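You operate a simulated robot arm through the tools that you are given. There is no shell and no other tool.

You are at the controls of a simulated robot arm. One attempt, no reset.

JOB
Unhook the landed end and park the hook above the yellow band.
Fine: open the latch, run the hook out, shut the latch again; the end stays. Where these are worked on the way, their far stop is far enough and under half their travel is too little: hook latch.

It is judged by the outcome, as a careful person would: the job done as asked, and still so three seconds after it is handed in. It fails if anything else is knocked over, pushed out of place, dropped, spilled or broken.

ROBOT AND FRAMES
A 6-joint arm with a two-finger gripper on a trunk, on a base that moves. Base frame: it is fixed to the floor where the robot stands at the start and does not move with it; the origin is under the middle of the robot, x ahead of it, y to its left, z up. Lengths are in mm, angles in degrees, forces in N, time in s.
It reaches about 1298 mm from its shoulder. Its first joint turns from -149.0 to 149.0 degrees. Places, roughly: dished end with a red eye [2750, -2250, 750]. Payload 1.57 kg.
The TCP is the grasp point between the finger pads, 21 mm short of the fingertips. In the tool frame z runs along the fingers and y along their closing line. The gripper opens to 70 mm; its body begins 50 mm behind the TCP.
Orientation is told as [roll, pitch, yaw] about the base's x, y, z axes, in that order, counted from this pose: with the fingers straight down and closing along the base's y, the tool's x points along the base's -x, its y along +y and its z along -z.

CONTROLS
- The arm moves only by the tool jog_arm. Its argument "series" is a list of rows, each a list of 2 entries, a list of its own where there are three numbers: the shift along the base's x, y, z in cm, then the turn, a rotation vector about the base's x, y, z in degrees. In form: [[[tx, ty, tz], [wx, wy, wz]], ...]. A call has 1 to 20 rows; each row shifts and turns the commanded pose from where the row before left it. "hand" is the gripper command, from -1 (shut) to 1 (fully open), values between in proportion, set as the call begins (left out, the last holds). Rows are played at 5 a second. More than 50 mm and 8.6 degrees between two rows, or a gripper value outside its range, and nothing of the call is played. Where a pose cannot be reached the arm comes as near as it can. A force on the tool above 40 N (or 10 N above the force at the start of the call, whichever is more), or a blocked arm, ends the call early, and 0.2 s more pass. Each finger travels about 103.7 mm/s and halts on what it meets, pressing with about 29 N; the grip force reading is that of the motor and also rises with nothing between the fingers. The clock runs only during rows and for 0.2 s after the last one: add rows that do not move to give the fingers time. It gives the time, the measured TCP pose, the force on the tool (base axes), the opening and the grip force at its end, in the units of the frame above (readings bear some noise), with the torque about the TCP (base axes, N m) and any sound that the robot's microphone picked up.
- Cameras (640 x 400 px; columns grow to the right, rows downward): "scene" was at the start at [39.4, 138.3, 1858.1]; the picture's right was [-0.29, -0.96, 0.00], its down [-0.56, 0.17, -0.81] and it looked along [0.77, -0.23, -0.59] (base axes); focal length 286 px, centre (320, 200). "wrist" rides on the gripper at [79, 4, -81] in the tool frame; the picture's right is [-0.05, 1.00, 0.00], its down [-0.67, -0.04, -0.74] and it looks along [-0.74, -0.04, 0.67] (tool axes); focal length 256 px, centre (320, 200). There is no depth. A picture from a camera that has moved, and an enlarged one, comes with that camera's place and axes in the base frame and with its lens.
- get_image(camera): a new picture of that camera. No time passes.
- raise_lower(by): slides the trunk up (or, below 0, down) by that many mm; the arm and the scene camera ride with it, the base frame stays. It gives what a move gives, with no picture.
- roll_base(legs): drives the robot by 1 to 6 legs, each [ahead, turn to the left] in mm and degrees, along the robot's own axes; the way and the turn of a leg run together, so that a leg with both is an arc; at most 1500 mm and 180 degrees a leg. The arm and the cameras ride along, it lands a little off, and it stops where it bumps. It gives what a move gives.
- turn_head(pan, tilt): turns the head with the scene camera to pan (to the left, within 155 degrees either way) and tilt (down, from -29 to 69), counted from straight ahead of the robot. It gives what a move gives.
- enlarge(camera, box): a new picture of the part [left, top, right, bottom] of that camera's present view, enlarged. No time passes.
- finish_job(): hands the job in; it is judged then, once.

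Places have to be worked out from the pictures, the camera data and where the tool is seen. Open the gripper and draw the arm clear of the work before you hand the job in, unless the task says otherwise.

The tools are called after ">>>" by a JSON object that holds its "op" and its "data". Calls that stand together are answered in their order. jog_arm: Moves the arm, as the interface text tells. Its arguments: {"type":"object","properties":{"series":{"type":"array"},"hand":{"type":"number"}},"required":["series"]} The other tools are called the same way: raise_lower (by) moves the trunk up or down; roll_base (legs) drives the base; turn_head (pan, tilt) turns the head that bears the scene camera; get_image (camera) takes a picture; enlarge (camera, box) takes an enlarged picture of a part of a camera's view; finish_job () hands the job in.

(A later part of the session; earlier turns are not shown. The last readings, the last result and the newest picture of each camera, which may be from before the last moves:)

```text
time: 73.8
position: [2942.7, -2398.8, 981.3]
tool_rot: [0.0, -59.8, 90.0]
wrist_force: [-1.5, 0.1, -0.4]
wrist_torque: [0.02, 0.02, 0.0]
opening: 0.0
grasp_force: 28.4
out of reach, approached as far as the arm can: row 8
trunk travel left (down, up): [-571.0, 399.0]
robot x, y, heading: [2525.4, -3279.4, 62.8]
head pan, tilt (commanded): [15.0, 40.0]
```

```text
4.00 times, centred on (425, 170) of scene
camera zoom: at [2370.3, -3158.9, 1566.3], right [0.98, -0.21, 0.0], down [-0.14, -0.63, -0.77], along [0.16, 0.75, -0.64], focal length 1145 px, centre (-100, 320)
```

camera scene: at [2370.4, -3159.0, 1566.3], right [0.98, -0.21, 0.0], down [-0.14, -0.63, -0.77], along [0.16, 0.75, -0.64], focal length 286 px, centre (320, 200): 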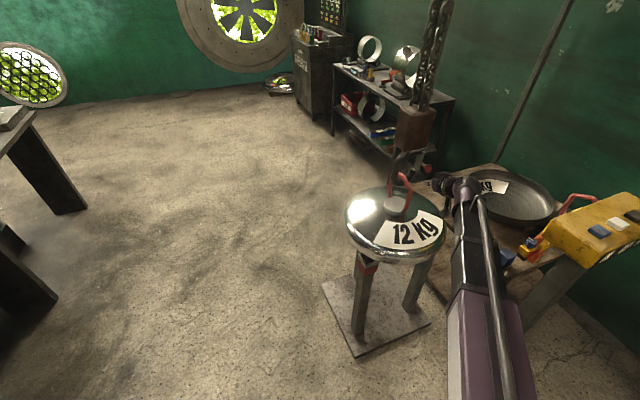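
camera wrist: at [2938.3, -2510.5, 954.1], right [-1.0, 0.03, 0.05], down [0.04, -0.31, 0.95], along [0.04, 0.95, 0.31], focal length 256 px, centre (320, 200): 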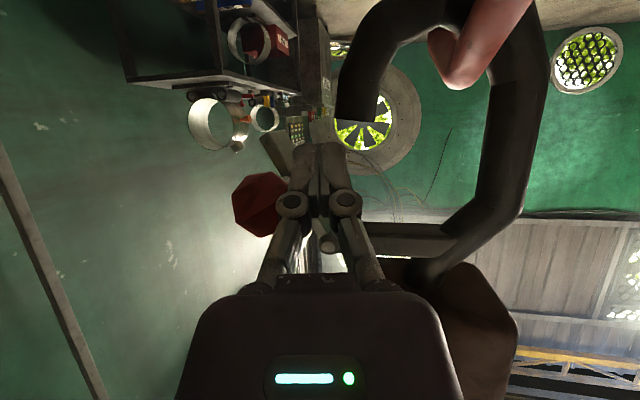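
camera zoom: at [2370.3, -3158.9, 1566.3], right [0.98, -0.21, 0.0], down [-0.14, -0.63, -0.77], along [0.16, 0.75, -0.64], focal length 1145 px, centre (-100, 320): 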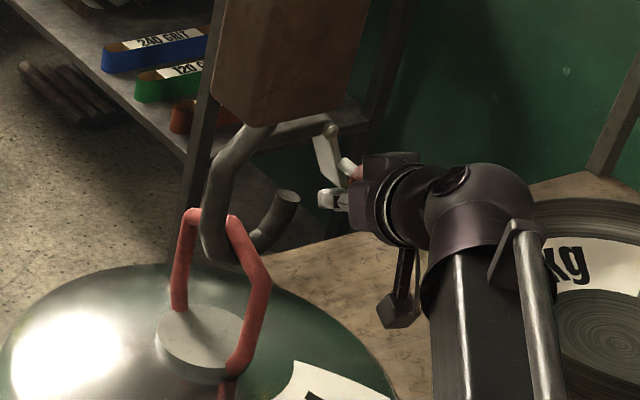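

The latch is swinging outward with very little force (the hook itself shifted about 10 mm with it). I keep following the arc: +x and increasingly up.

>>> {"op": "jog_arm", "data": {"series": [[[0.6, 0, 0.1], [0, 0, 0]], [[0.6, 0, 0.1], [0, 0, 0]], [[0.6, 0, 0.15], [0, 0, 0]], [[0.6, 0, 0.2], [0, 0, 0]], [[0.6, 0, 0.3], [0, 0, 0]], [[0.4, 0, 0.5], [0, 0, 0]], [[0.4, 0, 0.5], [0, 0, 0]], [[0.4, 0, 0.5], [0, 0, 0]], [[0, 0, 0], [0, 0, 0]]]}}

>>> {"op": "get_image", "data": {"camera": "wrist"}}

>>> {"op": "enlarge", "data": {"camera": "scene", "box": [375, 120, 475, 220]}}

```text
time: 75.8
position: [2985.8, -2399.5, 981.7]
tool_rot: [0.0, -59.8, 89.9]
wrist_force: [0.0, 0.2, 0.0]
wrist_torque: [-0.01, 0.01, -0.03]
opening: 0.0
grasp_force: 28.7
out of reach, approached as far as the arm can: row 3, 5, 6, 7, 8
trunk travel left (down, up): [-571.0, 399.0]
robot x, y, heading: [2526.1, -3283.2, 63.0]
head pan, tilt (commanded): [15.0, 40.0]
```

```text
taken
camera wrist: at [2980.5, -2510.9, 954.1], right [-1.0, 0.03, 0.05], down [0.04, -0.31, 0.95], along [0.04, 0.95, 0.31], focal length 256 px, centre (320, 200)
```

wrist: 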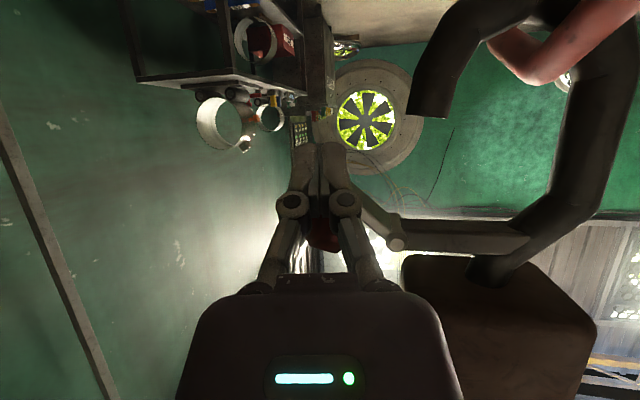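

```text
4.00 times, centred on (425, 170) of scene
camera zoom: at [2370.5, -3158.9, 1566.3], right [0.98, -0.21, 0.0], down [-0.14, -0.63, -0.77], along [0.16, 0.75, -0.64], focal length 1145 px, centre (-100, 320)
```

zoom: 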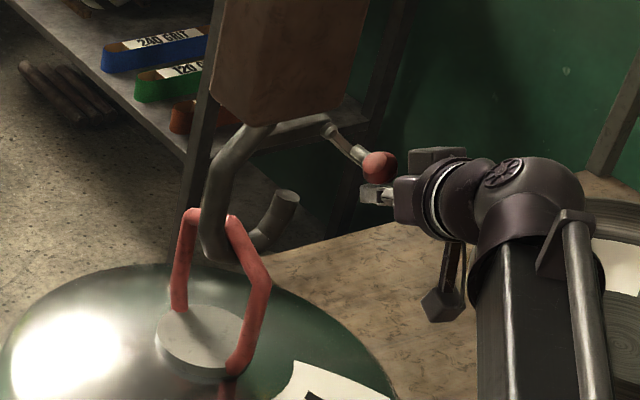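

The arm turns out to keep a fixed wrist height, so vertical motion must come from the trunk. The finger is now under the ball with the latch about half open; I raise the trunk by 25 mm to lift the ball further.

>>> {"op": "raise_lower", "data": {"by": 25}}

>>> {"op": "enlarge", "data": {"camera": "scene", "box": [375, 120, 475, 220]}}

>>> {"op": "get_image", "data": {"camera": "wrist"}}

```text
time: 76.5
position: [2986.1, -2399.4, 1007.6]
tool_rot: [0.1, -59.9, 89.9]
wrist_force: [0.1, 0.4, 0.3]
wrist_torque: [-0.02, 0.01, -0.01]
opening: 0.2
grasp_force: 28.7
trunk travel left (down, up): [-596.0, 374.0]
robot x, y, heading: [2523.1, -3278.0, 62.6]
head pan, tilt (commanded): [15.0, 40.0]
```

```text
4.00 times, centred on (425, 170) of scene
camera zoom: at [2370.4, -3158.9, 1591.4], right [0.98, -0.21, 0.0], down [-0.14, -0.63, -0.77], along [0.16, 0.75, -0.64], focal length 1145 px, centre (-100, 320)
```

zoom: 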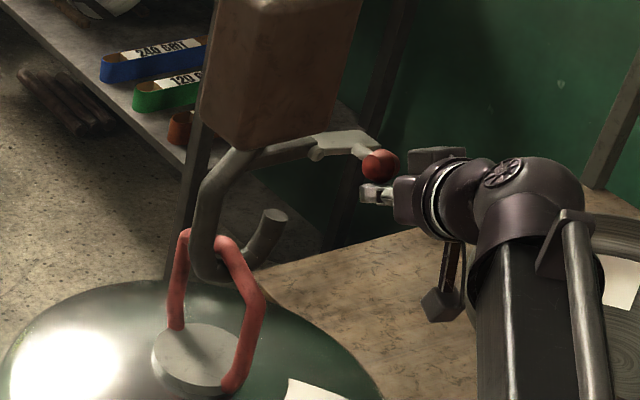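

```text
taken
camera wrist: at [2980.2, -2510.7, 979.2], right [-1.0, 0.03, 0.05], down [0.04, -0.31, 0.95], along [0.04, 0.95, 0.31], focal length 256 px, centre (320, 200)
```

wrist: 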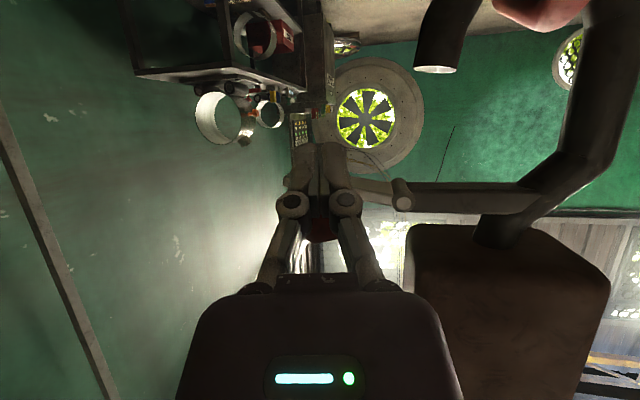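

The latch is nearly horizontal now with no resistance. I raise another 20 mm to look for the far stop.

>>> {"op": "raise_lower", "data": {"by": 20}}

>>> {"op": "enlarge", "data": {"camera": "scene", "box": [375, 120, 475, 220]}}

>>> {"op": "get_image", "data": {"camera": "wrist"}}

```text
time: 77.2
position: [2986.0, -2399.4, 1026.9]
tool_rot: [0.1, -59.9, 90.0]
wrist_force: [-0.5, -0.2, -1.2]
wrist_torque: [0.07, 0.02, -0.01]
opening: 6.1
grasp_force: 28.7
trunk travel left (down, up): [-616.0, 354.0]
robot x, y, heading: [2522.6, -3278.4, 62.7]
head pan, tilt (commanded): [15.0, 40.0]
```

```text
4.00 times, centred on (425, 170) of scene
camera zoom: at [2370.4, -3159.2, 1611.4], right [0.98, -0.21, 0.0], down [-0.14, -0.63, -0.77], along [0.16, 0.75, -0.64], focal length 1145 px, centre (-100, 320)
```

zoom: 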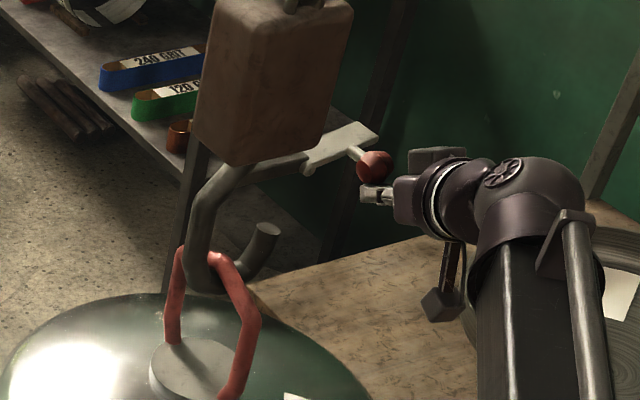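

```text
taken
camera wrist: at [2980.4, -2510.9, 999.4], right [-1.0, 0.03, 0.05], down [0.04, -0.31, 0.95], along [0.04, 0.95, 0.31], focal length 256 px, centre (320, 200)
```

wrist: 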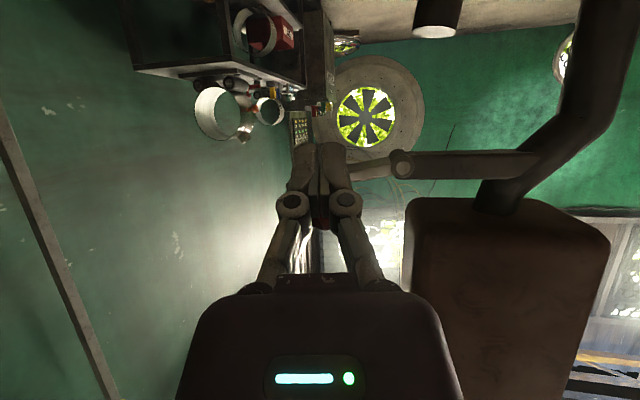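

The ball now pries the fingers 6 mm apart, so the latch is at or near its far stop, just above horizontal. I lower the trunk 30 mm and check whether the latch stays open.

>>> {"op": "raise_lower", "data": {"by": -30}}

>>> {"op": "get_image", "data": {"camera": "wrist"}}

>>> {"op": "enlarge", "data": {"camera": "scene", "box": [375, 120, 475, 220]}}

```text
time: 77.9
position: [2984.5, -2398.8, 997.4]
tool_rot: [-0.1, -59.8, 90.0]
wrist_force: [0.2, 0.4, 0.2]
wrist_torque: [-0.01, -0.04, -0.01]
opening: 0.1
grasp_force: 28.1
trunk travel left (down, up): [-586.0, 384.0]
robot x, y, heading: [2523.1, -3281.1, 62.9]
head pan, tilt (commanded): [15.0, 40.0]
```

```text
taken
camera wrist: at [2980.3, -2510.9, 969.2], right [-1.0, 0.03, 0.05], down [0.04, -0.31, 0.95], along [0.04, 0.95, 0.31], focal length 256 px, centre (320, 200)
```

wrist: 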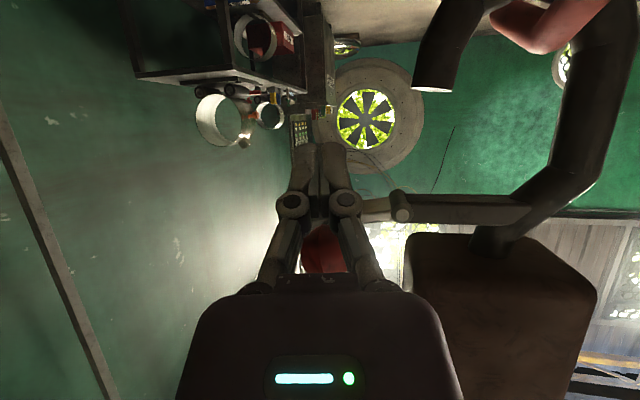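

```text
4.00 times, centred on (425, 170) of scene
camera zoom: at [2370.4, -3159.0, 1581.3], right [0.98, -0.21, 0.0], down [-0.14, -0.63, -0.77], along [0.16, 0.75, -0.64], focal length 1145 px, centre (-100, 320)
```

zoom: 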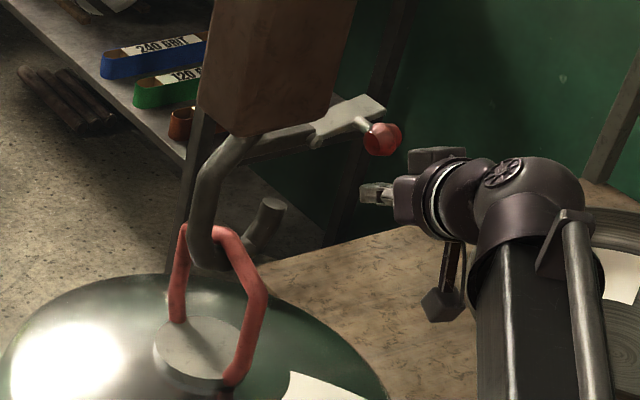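

The latch stays open on its own. I draw the gripper back from the hook and look closely at the console for any markings.

>>> {"op": "jog_arm", "data": {"series": [[[0.5, -3, 0], [0, 0, 0]], [[0.5, -3, 0], [0, 0, 0]], [[0.5, -3, 0], [0, 0, 0]], [[0, -3, 0], [0, 0, 0]], [[0, -3, 0], [0, 0, 0]]]}}

>>> {"op": "turn_head", "data": {"pan": -15, "tilt": 35}}

>>> {"op": "get_image", "data": {"camera": "scene"}}

>>> {"op": "get_image", "data": {"camera": "wrist"}}

```text
time: 79.1
position: [3000.2, -2550.3, 996.5]
tool_rot: [0.0, -60.0, 90.1]
wrist_force: [-0.2, -0.1, 0.0]
wrist_torque: [0.0, -0.04, 0.0]
opening: 0.0
grasp_force: 28.1
trunk travel left (down, up): [-586.0, 384.0]
robot x, y, heading: [2524.0, -3282.4, 62.8]
head pan, tilt (commanded): [15.0, 40.0]
```

```text
time: 80.1
position: [3000.9, -2548.1, 997.5]
tool_rot: [0.1, -59.8, 90.0]
wrist_force: [-0.2, 0.5, -0.2]
wrist_torque: [0.0, -0.02, 0.0]
opening: 0.2
grasp_force: 28.5
trunk travel left (down, up): [-586.0, 384.0]
robot x, y, heading: [2528.0, -3278.2, 62.9]
head pan, tilt (commanded): [-15.0, 35.0]
```

```text
taken
camera scene: at [2411.5, -3176.8, 1588.8], right [0.74, -0.67, 0.0], down [-0.39, -0.43, -0.82], along [0.55, 0.61, -0.57], focal length 286 px, centre (320, 200)
```

scene: 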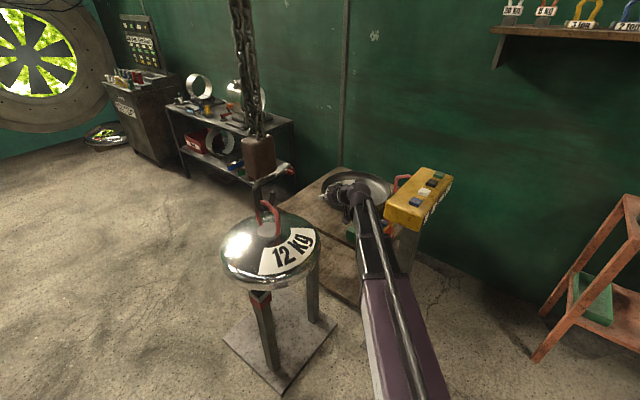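

```text
taken
camera wrist: at [2995.9, -2660.1, 969.2], right [-1.0, 0.03, 0.05], down [0.04, -0.31, 0.95], along [0.04, 0.95, 0.31], focal length 256 px, centre (320, 200)
```

wrist: 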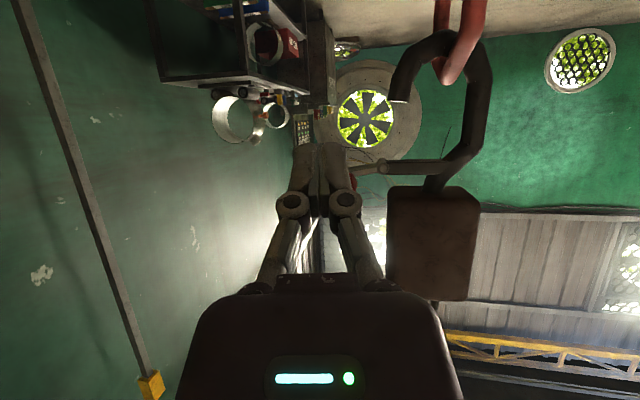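

The console's -y face seems to bear something. I enlarge it.

>>> {"op": "enlarge", "data": {"camera": "scene", "box": [375, 155, 465, 245]}}

>>> {"op": "enlarge", "data": {"camera": "scene", "box": [235, 130, 315, 240]}}

```text
4.44 times, centred on (420, 200) of scene
camera zoom: at [2411.5, -3176.8, 1588.8], right [0.74, -0.67, 0.0], down [-0.39, -0.43, -0.82], along [0.55, 0.61, -0.57], focal length 1272 px, centre (-124, 200)
```

zoom: 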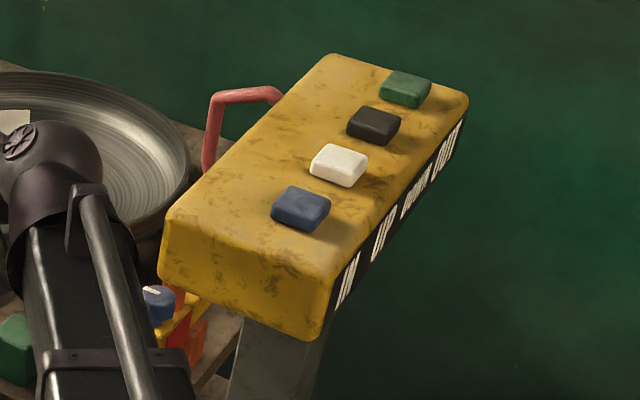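

```text
3.64 times, centred on (275, 185) of scene
camera zoom: at [2411.5, -3176.8, 1588.8], right [0.74, -0.67, 0.0], down [-0.39, -0.43, -0.82], along [0.55, 0.61, -0.57], focal length 1041 px, centre (484, 254)
```

zoom: 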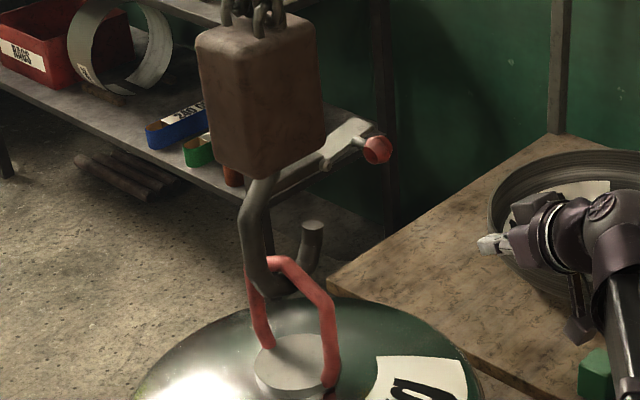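

There are white-on-black labels under each button on the console's -y face. I raise the trunk and swing the arm over to view that face with the wrist camera from about [3236, -3145].

>>> {"op": "raise_lower", "data": {"by": 200}}

>>> {"op": "jog_arm", "data": {"series": [[[1.7, -4.2, 0], [0, 0, 0]], [[1.7, -4.2, 0], [0, 0, 0]], [[1.7, -4.2, 0], [0, 0, 0]], [[1.7, -4.2, 0], [0, 0, 0]], [[1.7, -4.2, 0], [0, 0, 0]], [[1.7, -4.2, 0], [0, 0, 0]], [[1.7, -4.2, 0], [0, 0, 0]], [[1.7, -4.2, 0], [0, 0, 0]], [[1.7, -4.2, 0], [0, 0, 0]], [[1.7, -4.2, 0], [0, 0, 0]], [[1.7, -4.2, 0], [0, 0, 0]], [[1.7, -4.2, 0], [0, 0, 0]], [[1.7, -4.2, 0], [0, 0, 0]], [[1.7, -4.2, 0], [0, 0, 0]], [[0, 0, 0], [0, 0, 0]]]}}

>>> {"op": "get_image", "data": {"camera": "wrist"}}

>>> {"op": "get_image", "data": {"camera": "scene"}}

```text
time: 82.2
position: [3000.7, -2548.8, 1196.9]
tool_rot: [0.0, -59.9, 90.1]
wrist_force: [1.3, 0.7, -0.2]
wrist_torque: [-0.03, 0.0, 0.03]
opening: 0.0
grasp_force: 28.8
trunk travel left (down, up): [-786.0, 184.0]
robot x, y, heading: [2521.5, -3283.0, 62.9]
head pan, tilt (commanded): [-15.0, 35.0]
```

```text
time: 85.4
position: [3238.8, -3137.6, 1197.2]
tool_rot: [0.0, -59.8, 90.1]
wrist_force: [0.4, -0.3, 1.5]
wrist_torque: [-0.02, 0.03, 0.04]
opening: 0.0
grasp_force: 28.4
out of reach, approached as far as the arm can: row 8, 10
trunk travel left (down, up): [-786.0, 184.0]
robot x, y, heading: [2522.6, -3282.5, 62.9]
head pan, tilt (commanded): [-15.0, 35.0]
```

```text
taken
camera wrist: at [3234.5, -3249.0, 1169.2], right [-1.0, 0.03, 0.05], down [0.04, -0.31, 0.95], along [0.04, 0.95, 0.31], focal length 256 px, centre (320, 200)
```

wrist: 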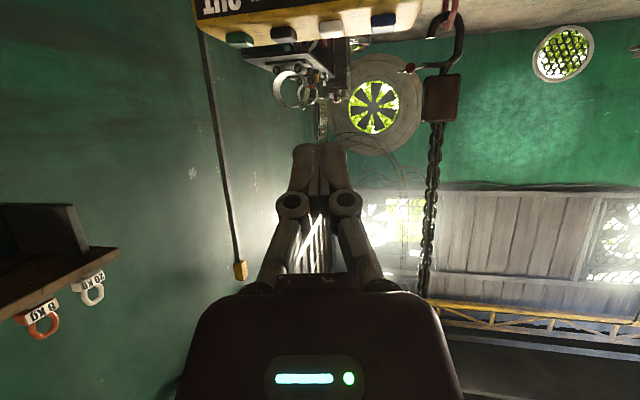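

```text
taken
camera scene: at [2411.4, -3176.6, 1788.8], right [0.74, -0.67, 0.0], down [-0.39, -0.42, -0.82], along [0.55, 0.61, -0.57], focal length 286 px, centre (320, 200)
```

scene: 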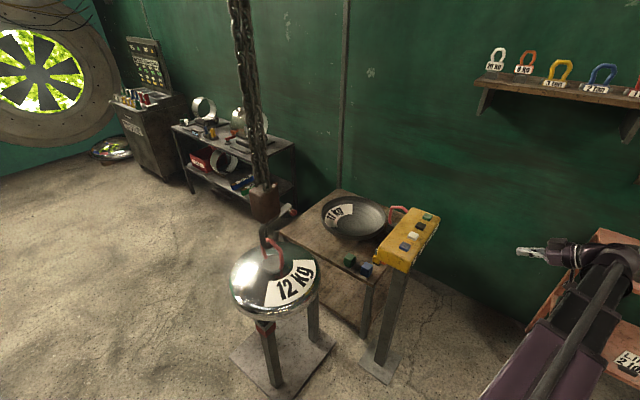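

The label "OUT" starts to show at the picture's top. I lower the trunk 170 mm so the label strip comes fully into view.

>>> {"op": "raise_lower", "data": {"by": -170}}

>>> {"op": "get_image", "data": {"camera": "wrist"}}

>>> {"op": "enlarge", "data": {"camera": "wrist", "box": [180, 30, 460, 170]}}

```text
time: 87.4
position: [3238.9, -3137.6, 1027.8]
tool_rot: [0.1, -59.8, 90.0]
wrist_force: [0.4, 0.7, 0.4]
wrist_torque: [0.04, 0.0, -0.02]
opening: 0.0
grasp_force: 28.3
trunk travel left (down, up): [-616.0, 354.0]
robot x, y, heading: [2524.2, -3282.4, 62.8]
head pan, tilt (commanded): [-15.0, 35.0]
```

```text
taken
camera wrist: at [3234.6, -3249.0, 999.2], right [-1.0, 0.03, 0.05], down [0.04, -0.31, 0.95], along [0.04, 0.95, 0.31], focal length 256 px, centre (320, 200)
```

wrist: 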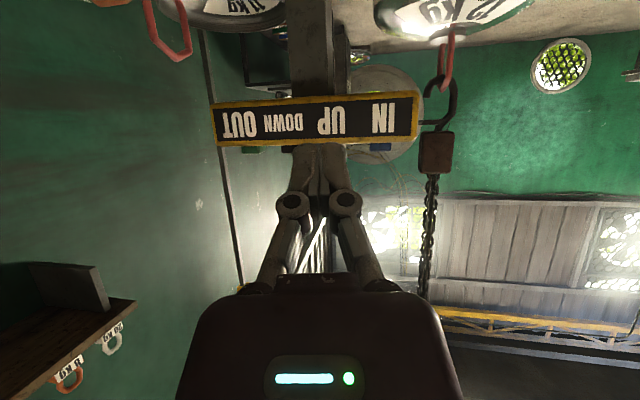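

```text
2.29 times, centred on (320, 100) of wrist
camera zoom: at [3234.6, -3249.0, 999.2], right [-1.0, 0.03, 0.05], down [0.04, -0.31, 0.95], along [0.04, 0.95, 0.31], focal length 585 px, centre (320, 429)
```

zoom: 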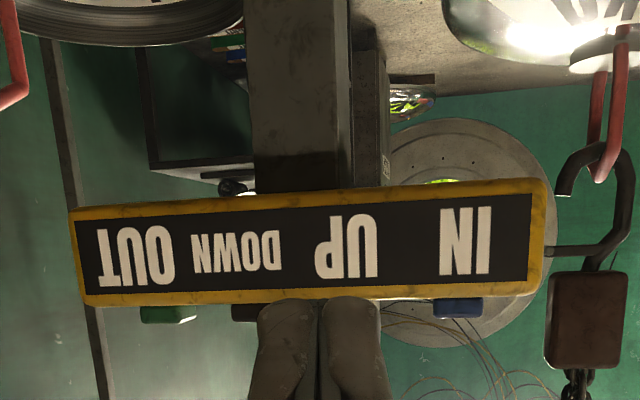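

The labels read OUT (green), DOWN (black), UP (white), IN (blue). I judge the buttons at about blue [3148,-2821], white [3221,-2808], black [3294,-2795], green [3368,-2782], tops near z 1058. I raise the trunk 65 mm and bring the closed fingertips toward the black DOWN button.

>>> {"op": "raise_lower", "data": {"by": 65}}

>>> {"op": "jog_arm", "data": {"series": [[[1.0, 4.2, 0], [0, 0, 0]], [[1.0, 4.2, 0], [0, 0, 0]], [[1.0, 4.2, 0], [0, 0, 0]], [[1.0, 4.2, 0], [0, 0, 0]], [[1.0, 4.2, 0], [0, 0, 0]], [[0.5, 4.2, 0], [0, 0, 0]], [[0, 0, 0], [0, 0, 0]]]}}

>>> {"op": "get_image", "data": {"camera": "wrist"}}

>>> {"op": "get_image", "data": {"camera": "scene"}}

```text
time: 88.4
position: [3238.7, -3138.0, 1092.0]
tool_rot: [0.0, -59.9, 90.0]
wrist_force: [-0.8, 0.5, 0.1]
wrist_torque: [0.0, 0.02, -0.03]
opening: 0.0
grasp_force: 28.1
trunk travel left (down, up): [-681.0, 289.0]
robot x, y, heading: [2525.7, -3276.7, 63.0]
head pan, tilt (commanded): [-15.0, 35.0]
```

```text
time: 90.0
position: [3296.1, -2885.6, 1092.2]
tool_rot: [0.1, -59.8, 89.9]
wrist_force: [0.2, -0.5, -0.2]
wrist_torque: [0.0, 0.05, 0.01]
opening: 0.0
grasp_force: 29.1
out of reach, approached as far as the arm can: row 2, 5
trunk travel left (down, up): [-681.0, 289.0]
robot x, y, heading: [2527.8, -3277.2, 63.0]
head pan, tilt (commanded): [-15.0, 35.0]
```

```text
taken
camera wrist: at [3291.6, -2995.9, 1064.2], right [-1.0, 0.03, 0.05], down [0.04, -0.31, 0.95], along [0.04, 0.95, 0.31], focal length 256 px, centre (320, 200)
```

wrist: 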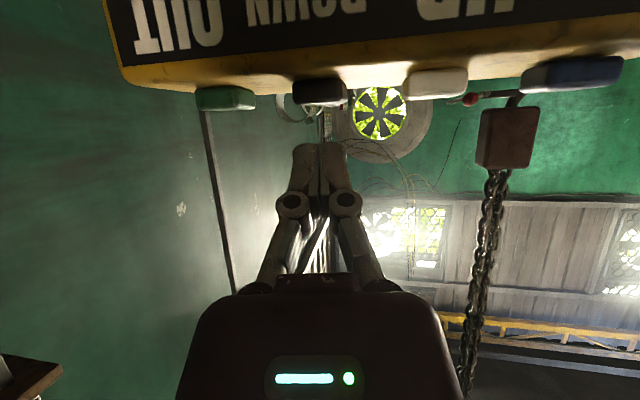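

```text
taken
camera scene: at [2411.5, -3177.0, 1683.8], right [0.74, -0.67, 0.0], down [-0.39, -0.42, -0.82], along [0.55, 0.61, -0.57], focal length 286 px, centre (320, 200)
```

scene: 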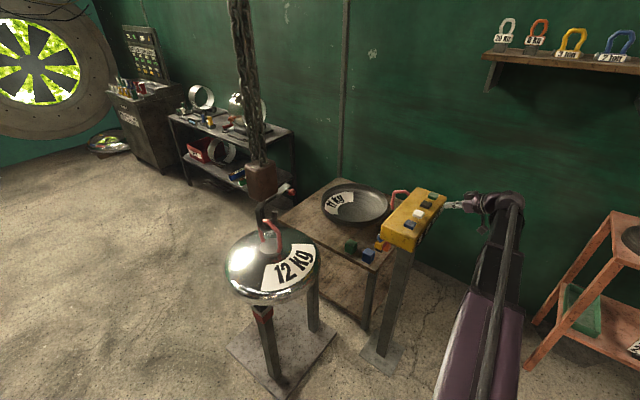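

The black button appears at x about 3296, top near z 1057, straight ahead of the fingertips. I move +y 68 mm to be over it.

>>> {"op": "jog_arm", "data": {"series": [[[0, 3.4, 0], [0, 0, 0]], [[0, 3.4, 0], [0, 0, 0]], [[0, 0, 0], [0, 0, 0]]]}}

>>> {"op": "get_image", "data": {"camera": "wrist"}}

>>> {"op": "enlarge", "data": {"camera": "scene", "box": [375, 165, 475, 265]}}

>>> {"op": "enlarge", "data": {"camera": "scene", "box": [225, 140, 325, 270]}}

```text
time: 90.8
position: [3298.1, -2818.0, 1092.1]
tool_rot: [0.1, -59.8, 90.0]
wrist_force: [0.4, 0.3, 0.4]
wrist_torque: [0.0, 0.05, -0.01]
opening: 0.1
grasp_force: 28.7
trunk travel left (down, up): [-681.0, 289.0]
robot x, y, heading: [2524.3, -3277.3, 62.7]
head pan, tilt (commanded): [-15.0, 35.0]
```

```text
taken
camera wrist: at [3293.0, -2928.2, 1064.1], right [-1.0, 0.03, 0.05], down [0.04, -0.31, 0.95], along [0.04, 0.95, 0.31], focal length 256 px, centre (320, 200)
```

wrist: 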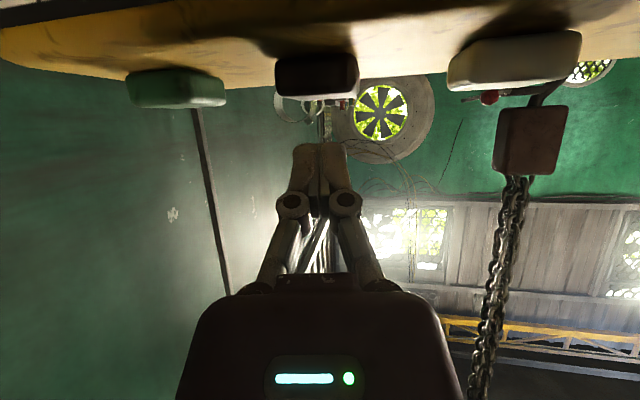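

```text
4.00 times, centred on (425, 215) of scene
camera zoom: at [2411.6, -3177.0, 1683.9], right [0.74, -0.67, 0.0], down [-0.39, -0.42, -0.82], along [0.55, 0.61, -0.57], focal length 1145 px, centre (-100, 140)
```

zoom: 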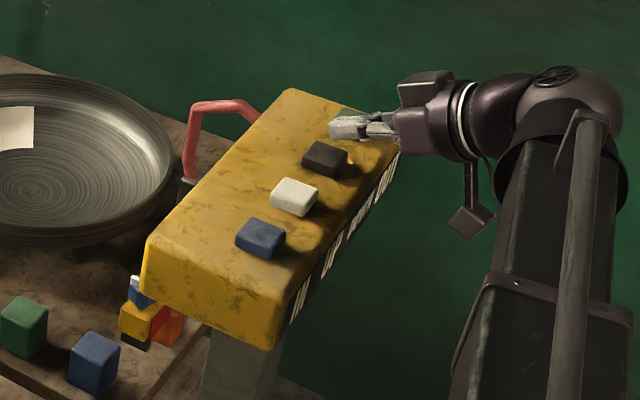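

```text
3.08 times, centred on (275, 205) of scene
camera zoom: at [2411.6, -3177.0, 1683.9], right [0.74, -0.67, 0.0], down [-0.39, -0.42, -0.82], along [0.55, 0.61, -0.57], focal length 881 px, centre (458, 185)
```

zoom: 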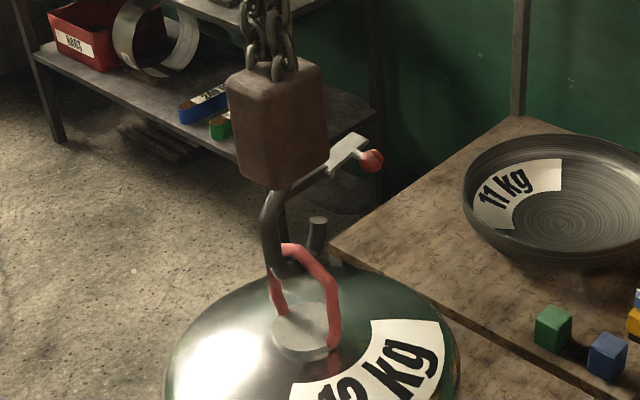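

The fingertips are over the black DOWN button, about 15 mm above it. I lower the trunk 12 mm so that a small pitch dip will press it.

>>> {"op": "raise_lower", "data": {"by": -12}}

>>> {"op": "jog_arm", "data": {"series": [[[0, -0.5, 0], [0, 0, 0]], [[0, 0, 0], [0, 0, 0]]]}}

>>> {"op": "enlarge", "data": {"camera": "wrist", "box": [220, 20, 420, 220]}}

>>> {"op": "enlarge", "data": {"camera": "scene", "box": [395, 175, 455, 235]}}

```text
time: 91.4
position: [3296.9, -2816.6, 1080.4]
tool_rot: [-0.1, -59.9, 90.0]
wrist_force: [0.6, 0.1, -0.6]
wrist_torque: [0.0, -0.02, 0.02]
opening: 0.0
grasp_force: 28.5
trunk travel left (down, up): [-669.0, 301.0]
robot x, y, heading: [2521.2, -3281.1, 63.0]
head pan, tilt (commanded): [-15.0, 35.0]
```

```text
time: 92.0
position: [3297.4, -2821.7, 1080.1]
tool_rot: [0.1, -59.8, 90.1]
wrist_force: [0.3, -0.1, -0.4]
wrist_torque: [0.01, -0.01, 0.01]
opening: 0.0
grasp_force: 28.4
trunk travel left (down, up): [-669.0, 301.0]
robot x, y, heading: [2524.6, -3280.0, 62.9]
head pan, tilt (commanded): [-15.0, 35.0]
```

```text
2.00 times, centred on (320, 120) of wrist
camera zoom: at [3292.9, -2933.7, 1052.1], right [-1.0, 0.03, 0.05], down [0.04, -0.31, 0.95], along [0.04, 0.95, 0.31], focal length 512 px, centre (320, 360)
```

zoom: 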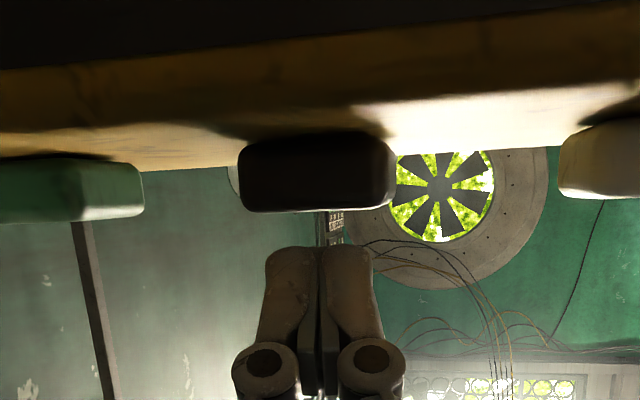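

```text
6.67 times, centred on (425, 205) of scene
camera zoom: at [2411.7, -3176.9, 1671.9], right [0.74, -0.67, 0.0], down [-0.39, -0.42, -0.82], along [0.55, 0.61, -0.57], focal length 1908 px, centre (-380, 167)
```

zoom: 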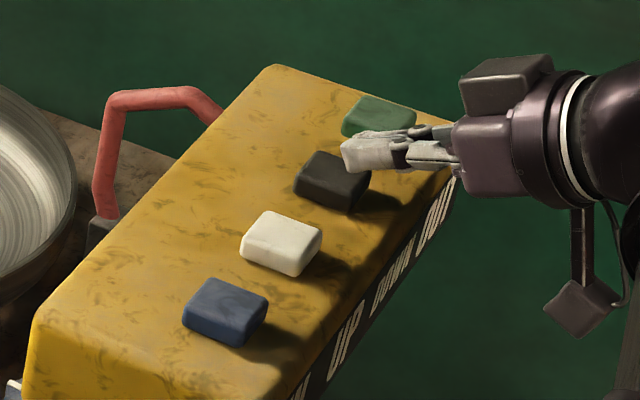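

The fingers are centred on the black button and just above it. I press with a 3° downward dip and release at once, to learn how far DOWN moves the hook.

>>> {"op": "jog_arm", "data": {"series": [[[0, 0.06, -0.82], [-3, 0, 0]], [[0, -0.06, 0.82], [3, 0, 0]], [[0, 0, 0], [0, 0, 0]]]}}

>>> {"op": "enlarge", "data": {"camera": "scene", "box": [225, 140, 325, 270]}}

```text
time: 92.8
position: [3298.0, -2822.2, 1080.0]
tool_rot: [0.1, -59.7, 90.0]
wrist_force: [0.3, 0.6, 1.1]
wrist_torque: [0.01, -0.01, 0.01]
opening: 0.1
grasp_force: 28.6
trunk travel left (down, up): [-669.0, 301.0]
robot x, y, heading: [2526.6, -3280.2, 62.8]
head pan, tilt (commanded): [-15.0, 35.0]
```

```text
3.08 times, centred on (275, 205) of scene
camera zoom: at [2411.7, -3176.9, 1671.9], right [0.74, -0.67, 0.0], down [-0.39, -0.42, -0.82], along [0.55, 0.61, -0.57], focal length 881 px, centre (458, 185)
```

zoom: 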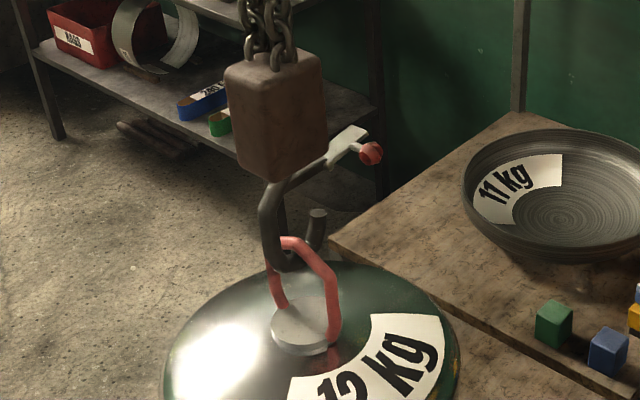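

No visible hook motion, so the button wasn't pressed far enough. I dip a little deeper, 5°, and release.

>>> {"op": "jog_arm", "data": {"series": [[[0, 0.06, -0.82], [-3, 0, 0]], [[0, 0.05, -0.53], [-2, 0, 0]], [[0, -0.11, 1.35], [5, 0, 0]], [[0, 0, 0], [0, 0, 0]]]}}

>>> {"op": "enlarge", "data": {"camera": "scene", "box": [225, 140, 325, 270]}}

```text
time: 93.8
position: [3297.5, -2823.8, 1079.9]
tool_rot: [0.0, -59.8, 90.0]
wrist_force: [0.3, -0.1, -0.7]
wrist_torque: [-0.01, -0.01, -0.01]
opening: 0.1
grasp_force: 28.3
trunk travel left (down, up): [-669.0, 301.0]
robot x, y, heading: [2525.7, -3279.7, 62.9]
head pan, tilt (commanded): [-15.0, 35.0]
```

```text
3.08 times, centred on (275, 205) of scene
camera zoom: at [2411.8, -3176.9, 1671.8], right [0.74, -0.67, 0.0], down [-0.39, -0.42, -0.82], along [0.55, 0.61, -0.57], focal length 881 px, centre (458, 185)
```

zoom: 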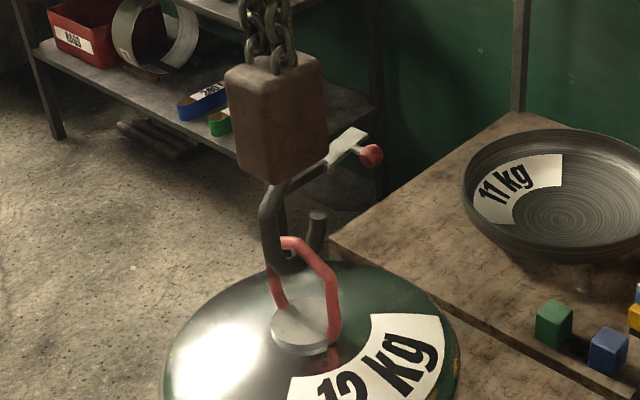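

The hook has dropped a few mm: DOWN works. I now press and hold for three extra rows (about 0.6 s).

>>> {"op": "jog_arm", "data": {"series": [[[0, 0.06, -0.82], [-3, 0, 0]], [[0, 0.05, -0.53], [-2, 0, 0]], [[0, 0, 0], [0, 0, 0]], [[0, 0, 0], [0, 0, 0]], [[0, -0.11, 1.35], [5, 0, 0]], [[0, 0, 0], [0, 0, 0]]]}}

>>> {"op": "enlarge", "data": {"camera": "scene", "box": [225, 140, 325, 270]}}

```text
time: 95.2
position: [3297.4, -2821.7, 1081.7]
tool_rot: [0.1, -59.9, 90.1]
wrist_force: [-0.2, 0.8, 0.4]
wrist_torque: [0.01, -0.01, 0.03]
opening: 0.0
grasp_force: 28.8
trunk travel left (down, up): [-669.0, 301.0]
robot x, y, heading: [2527.1, -3281.3, 62.7]
head pan, tilt (commanded): [-15.0, 35.0]
```

```text
3.08 times, centred on (275, 205) of scene
camera zoom: at [2411.7, -3176.8, 1671.8], right [0.74, -0.67, 0.0], down [-0.39, -0.42, -0.82], along [0.55, 0.61, -0.57], focal length 881 px, centre (458, 185)
```

zoom: 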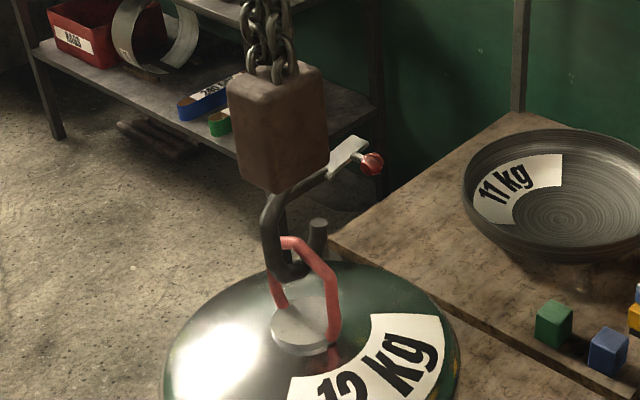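

The hook came down roughly another 12–18 mm. I zoom in tighter to measure tip against the eye bar.

>>> {"op": "enlarge", "data": {"camera": "scene", "box": [250, 195, 300, 260]}}

```text
6.15 times, centred on (275, 228) of scene
camera zoom: at [2411.7, -3176.8, 1671.8], right [0.74, -0.67, 0.0], down [-0.39, -0.42, -0.82], along [0.55, 0.61, -0.57], focal length 1762 px, centre (597, 31)
```

zoom: 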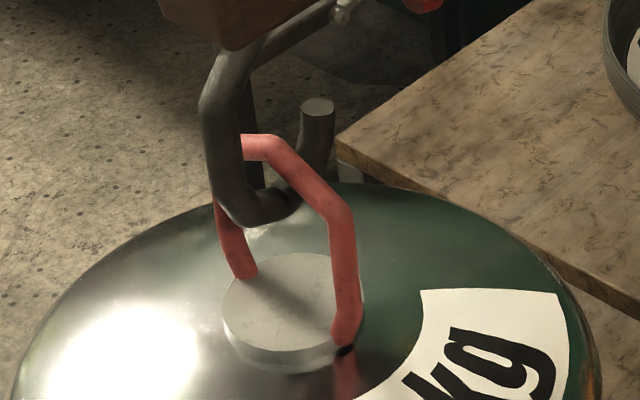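

There is ample room below the hook (about 70 mm to the disc), and the tip is still about 5 mm above the eye top. I need about 33 mm more, so I hold DOWN for about a second.

>>> {"op": "jog_arm", "data": {"series": [[[0, 0.06, -0.82], [-3, 0, 0]], [[0, 0.05, -0.53], [-2, 0, 0]], [[0, 0, 0], [0, 0, 0]], [[0, 0, 0], [0, 0, 0]], [[0, 0, 0], [0, 0, 0]], [[0, 0, 0], [0, 0, 0]], [[0, 0, 0], [0, 0, 0]], [[0, -0.11, 1.35], [5, 0, 0]], [[0, 0, 0], [0, 0, 0]]]}}

>>> {"op": "enlarge", "data": {"camera": "scene", "box": [250, 195, 300, 260]}}

>>> {"op": "enlarge", "data": {"camera": "scene", "box": [395, 175, 455, 235]}}

```text
time: 97.2
position: [3296.4, -2822.7, 1079.8]
tool_rot: [0.1, -59.8, 90.0]
wrist_force: [-0.3, 0.7, 0.5]
wrist_torque: [0.02, -0.01, 0.01]
opening: 0.2
grasp_force: 28.6
trunk travel left (down, up): [-669.0, 301.0]
robot x, y, heading: [2525.6, -3280.4, 62.9]
head pan, tilt (commanded): [-15.0, 35.0]
```

```text
6.15 times, centred on (275, 228) of scene
camera zoom: at [2411.7, -3176.9, 1671.8], right [0.74, -0.67, 0.0], down [-0.39, -0.42, -0.82], along [0.55, 0.61, -0.57], focal length 1762 px, centre (597, 31)
```

zoom: 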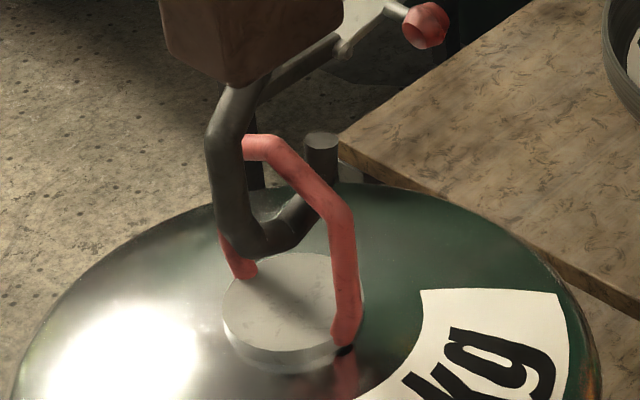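

```text
6.67 times, centred on (425, 205) of scene
camera zoom: at [2411.7, -3176.9, 1671.8], right [0.74, -0.67, 0.0], down [-0.39, -0.42, -0.82], along [0.55, 0.61, -0.57], focal length 1908 px, centre (-380, 167)
```

zoom: 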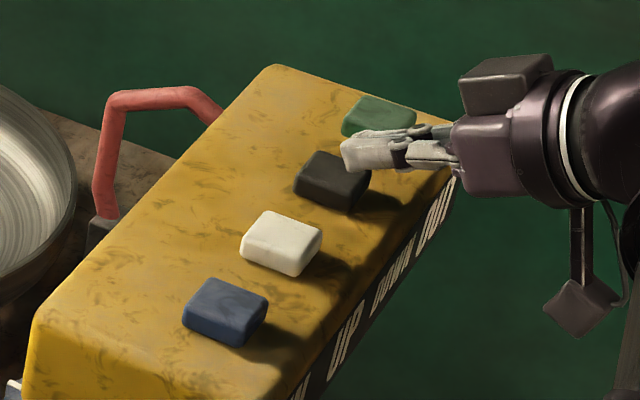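

The tip is now about 24 mm below the eye top — only just under the bar. I lower another ~12 mm with a shorter hold for clearance.

>>> {"op": "jog_arm", "data": {"series": [[[0, 0.06, -0.82], [-3, 0, 0]], [[0, 0.05, -0.53], [-2, 0, 0]], [[0, 0, 0], [0, 0, 0]], [[0, 0, 0], [0, 0, 0]], [[0, -0.11, 1.35], [5, 0, 0]], [[0, 0, 0], [0, 0, 0]]]}}

>>> {"op": "enlarge", "data": {"camera": "scene", "box": [250, 195, 300, 260]}}

```text
time: 98.6
position: [3299.2, -2820.7, 1081.3]
tool_rot: [0.1, -59.8, 90.0]
wrist_force: [-0.2, -0.1, 0.3]
wrist_torque: [0.0, 0.03, -0.02]
opening: 0.2
grasp_force: 28.3
trunk travel left (down, up): [-669.0, 301.0]
robot x, y, heading: [2525.0, -3280.3, 62.5]
head pan, tilt (commanded): [-15.0, 35.0]
```

```text
6.15 times, centred on (275, 228) of scene
camera zoom: at [2411.7, -3176.9, 1671.8], right [0.74, -0.67, 0.0], down [-0.39, -0.42, -0.82], along [0.55, 0.61, -0.57], focal length 1762 px, centre (597, 31)
```

zoom: 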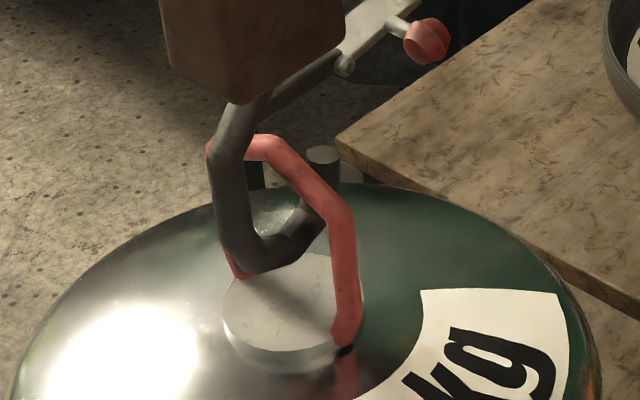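

Clearance under the bar is now about 15 mm, with about 30 mm left to the disc. I lift slightly, move to the green OUT button (about [3367, -2790]) and settle above it.

>>> {"op": "jog_arm", "data": {"series": [[[0, 0, 0.85], [3, 0, 0]], [[2.4, 0.5, 0], [0, 0, 0]], [[2.4, 0.4, 0], [0, 0, 0]], [[2.2, 0.4, 0], [0, 0, 0]], [[0, 0, -0.85], [-3, 0, 0]], [[0, 0, 0], [0, 0, 0]]]}}

>>> {"op": "get_image", "data": {"camera": "wrist"}}

>>> {"op": "enlarge", "data": {"camera": "scene", "box": [395, 165, 455, 225]}}

```text
time: 100.0
position: [3366.3, -2808.4, 1080.2]
tool_rot: [0.0, -59.9, 90.0]
wrist_force: [-0.5, 0.7, -0.4]
wrist_torque: [0.02, -0.01, -0.01]
opening: 0.0
grasp_force: 28.4
trunk travel left (down, up): [-669.0, 301.0]
robot x, y, heading: [2524.4, -3278.7, 62.8]
head pan, tilt (commanded): [-15.0, 35.0]
```

```text
taken
camera wrist: at [3362.6, -2920.1, 1052.2], right [-1.0, 0.03, 0.05], down [0.04, -0.31, 0.95], along [0.04, 0.95, 0.31], focal length 256 px, centre (320, 200)
```

wrist: 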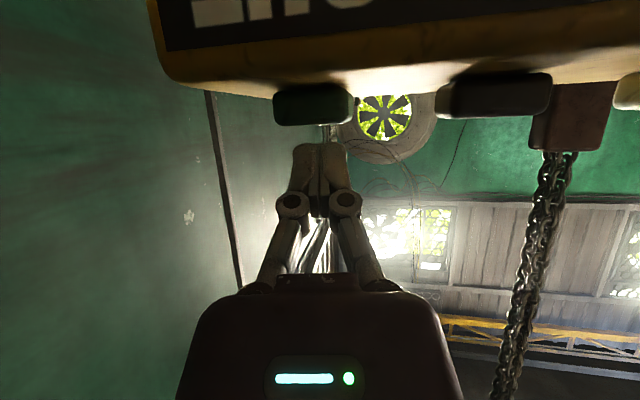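

```text
6.67 times, centred on (425, 195) of scene
camera zoom: at [2411.6, -3176.8, 1671.8], right [0.74, -0.67, 0.0], down [-0.39, -0.42, -0.82], along [0.55, 0.61, -0.57], focal length 1908 px, centre (-380, 233)
```

zoom: 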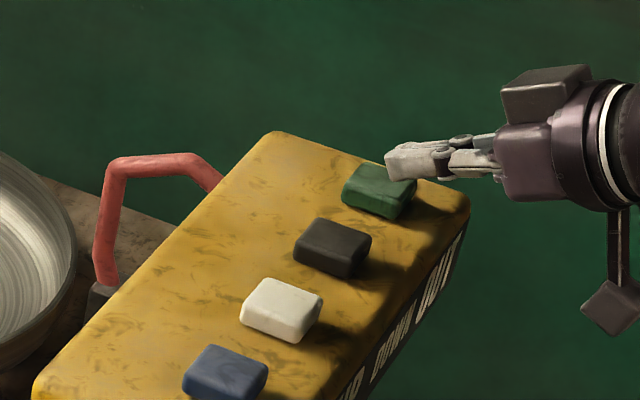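

I'm aligned over the green OUT button. A short press to see which way OUT moves the hook.

>>> {"op": "jog_arm", "data": {"series": [[[0, 0.06, -0.82], [-3, 0, 0]], [[0, 0.05, -0.53], [-2, 0, 0]], [[0, -0.11, 1.35], [5, 0, 0]], [[0, 0, 0], [0, 0, 0]]]}}

>>> {"op": "enlarge", "data": {"camera": "scene", "box": [250, 195, 300, 260]}}

```text
time: 101.0
position: [3365.9, -2807.8, 1080.2]
tool_rot: [0.1, -60.0, 90.0]
wrist_force: [0.3, -0.5, 0.7]
wrist_torque: [0.0, 0.0, 0.03]
opening: 0.0
grasp_force: 28.6
trunk travel left (down, up): [-669.0, 301.0]
robot x, y, heading: [2522.7, -3283.0, 62.9]
head pan, tilt (commanded): [-15.0, 35.0]
```

```text
6.15 times, centred on (275, 228) of scene
camera zoom: at [2411.8, -3176.8, 1671.8], right [0.74, -0.67, 0.0], down [-0.39, -0.42, -0.82], along [0.55, 0.61, -0.57], focal length 1762 px, centre (597, 31)
```

zoom: 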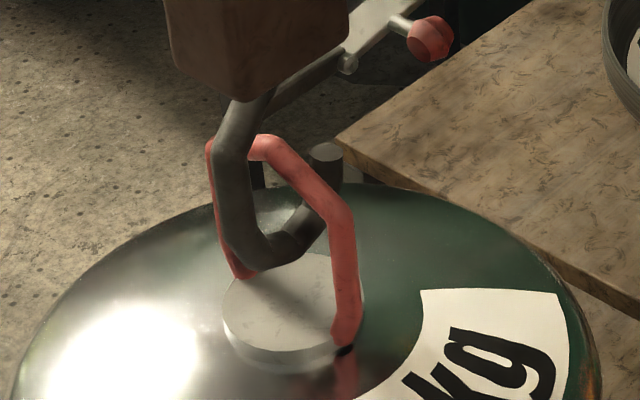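

OUT moved the hook about +4 mm in +x, deeper onto its spine side; the mouth faces +x, so to free it the hook must travel -x, which is IN (blue). I move over to the blue button at about [3151, -2830].

>>> {"op": "jog_arm", "data": {"series": [[[0, 0, 0.85], [3, 0, 0]], [[-4.3, -0.8, 0], [0, 0, 0]], [[-4.3, -0.8, 0], [0, 0, 0]], [[-4.3, -0.8, 0], [0, 0, 0]], [[-4.3, -0.8, 0], [0, 0, 0]], [[-4.3, -0.8, 0], [0, 0, 0]], [[0, 0, -0.85], [-3, 0, 0]], [[0, 0, 0], [0, 0, 0]]]}}

>>> {"op": "get_image", "data": {"camera": "wrist"}}

>>> {"op": "enlarge", "data": {"camera": "scene", "box": [385, 175, 445, 235]}}

>>> {"op": "enlarge", "data": {"camera": "wrist", "box": [380, 0, 540, 120]}}

```text
time: 102.8
position: [3151.4, -2848.7, 1080.1]
tool_rot: [0.1, -59.7, 90.0]
wrist_force: [0.1, -0.1, -0.8]
wrist_torque: [-0.01, -0.05, -0.03]
opening: 0.0
grasp_force: 28.9
trunk travel left (down, up): [-669.0, 301.0]
robot x, y, heading: [2523.6, -3280.6, 62.9]
head pan, tilt (commanded): [-15.0, 35.0]
```

```text
taken
camera wrist: at [3147.4, -2960.7, 1052.0], right [-1.0, 0.03, 0.05], down [0.04, -0.31, 0.95], along [0.04, 0.95, 0.31], focal length 256 px, centre (320, 200)
```

wrist: 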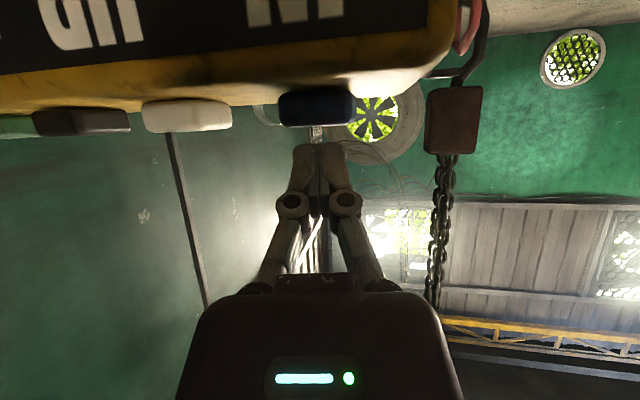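

```text
6.67 times, centred on (415, 205) of scene
camera zoom: at [2411.7, -3177.0, 1671.9], right [0.74, -0.67, 0.0], down [-0.39, -0.42, -0.82], along [0.55, 0.61, -0.57], focal length 1908 px, centre (-313, 167)
```

zoom: 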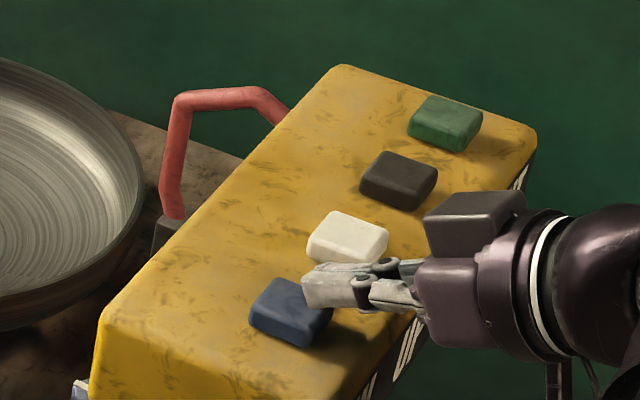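

```text
3.33 times, centred on (460, 60) of wrist
camera zoom: at [3147.4, -2960.7, 1052.0], right [-1.0, 0.03, 0.05], down [0.04, -0.31, 0.95], along [0.04, 0.95, 0.31], focal length 853 px, centre (-147, 667)
```

zoom: 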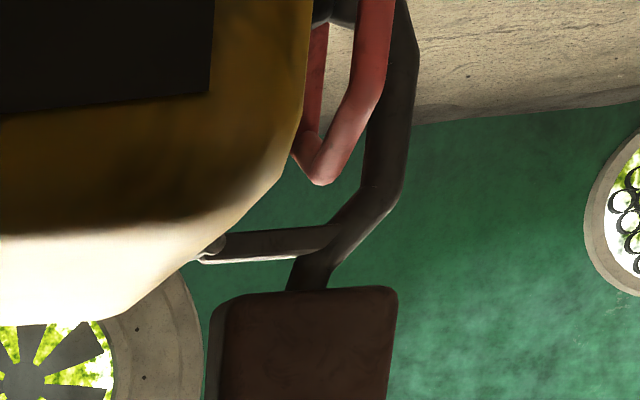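

The eye top is about 30 mm below the hook's top arm, and the fingers are centred over the blue IN button. Short press to confirm the direction.

>>> {"op": "jog_arm", "data": {"series": [[[0, 0.06, -0.82], [-3, 0, 0]], [[0, 0.05, -0.53], [-2, 0, 0]], [[0, 0, 0], [0, 0, 0]], [[0, 0, 0], [0, 0, 0]], [[0, -0.11, 1.35], [5, 0, 0]], [[0, 0, 0], [0, 0, 0]]]}}

>>> {"op": "enlarge", "data": {"camera": "scene", "box": [250, 195, 300, 260]}}

```text
time: 104.2
position: [3153.7, -2848.5, 1080.6]
tool_rot: [0.0, -59.7, 90.0]
wrist_force: [-0.5, -0.4, 0.5]
wrist_torque: [-0.02, 0.01, 0.01]
opening: 0.3
grasp_force: 29.4
trunk travel left (down, up): [-669.0, 301.0]
robot x, y, heading: [2526.7, -3283.2, 62.8]
head pan, tilt (commanded): [-15.0, 35.0]
```

```text
6.15 times, centred on (275, 228) of scene
camera zoom: at [2411.7, -3176.9, 1671.8], right [0.74, -0.67, 0.0], down [-0.39, -0.42, -0.82], along [0.55, 0.61, -0.57], focal length 1762 px, centre (597, 31)
```

zoom: 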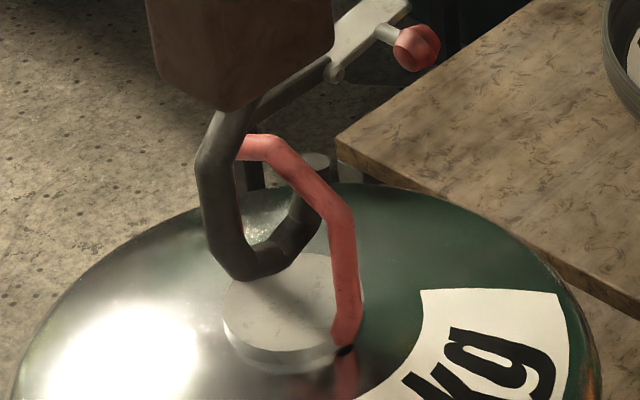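

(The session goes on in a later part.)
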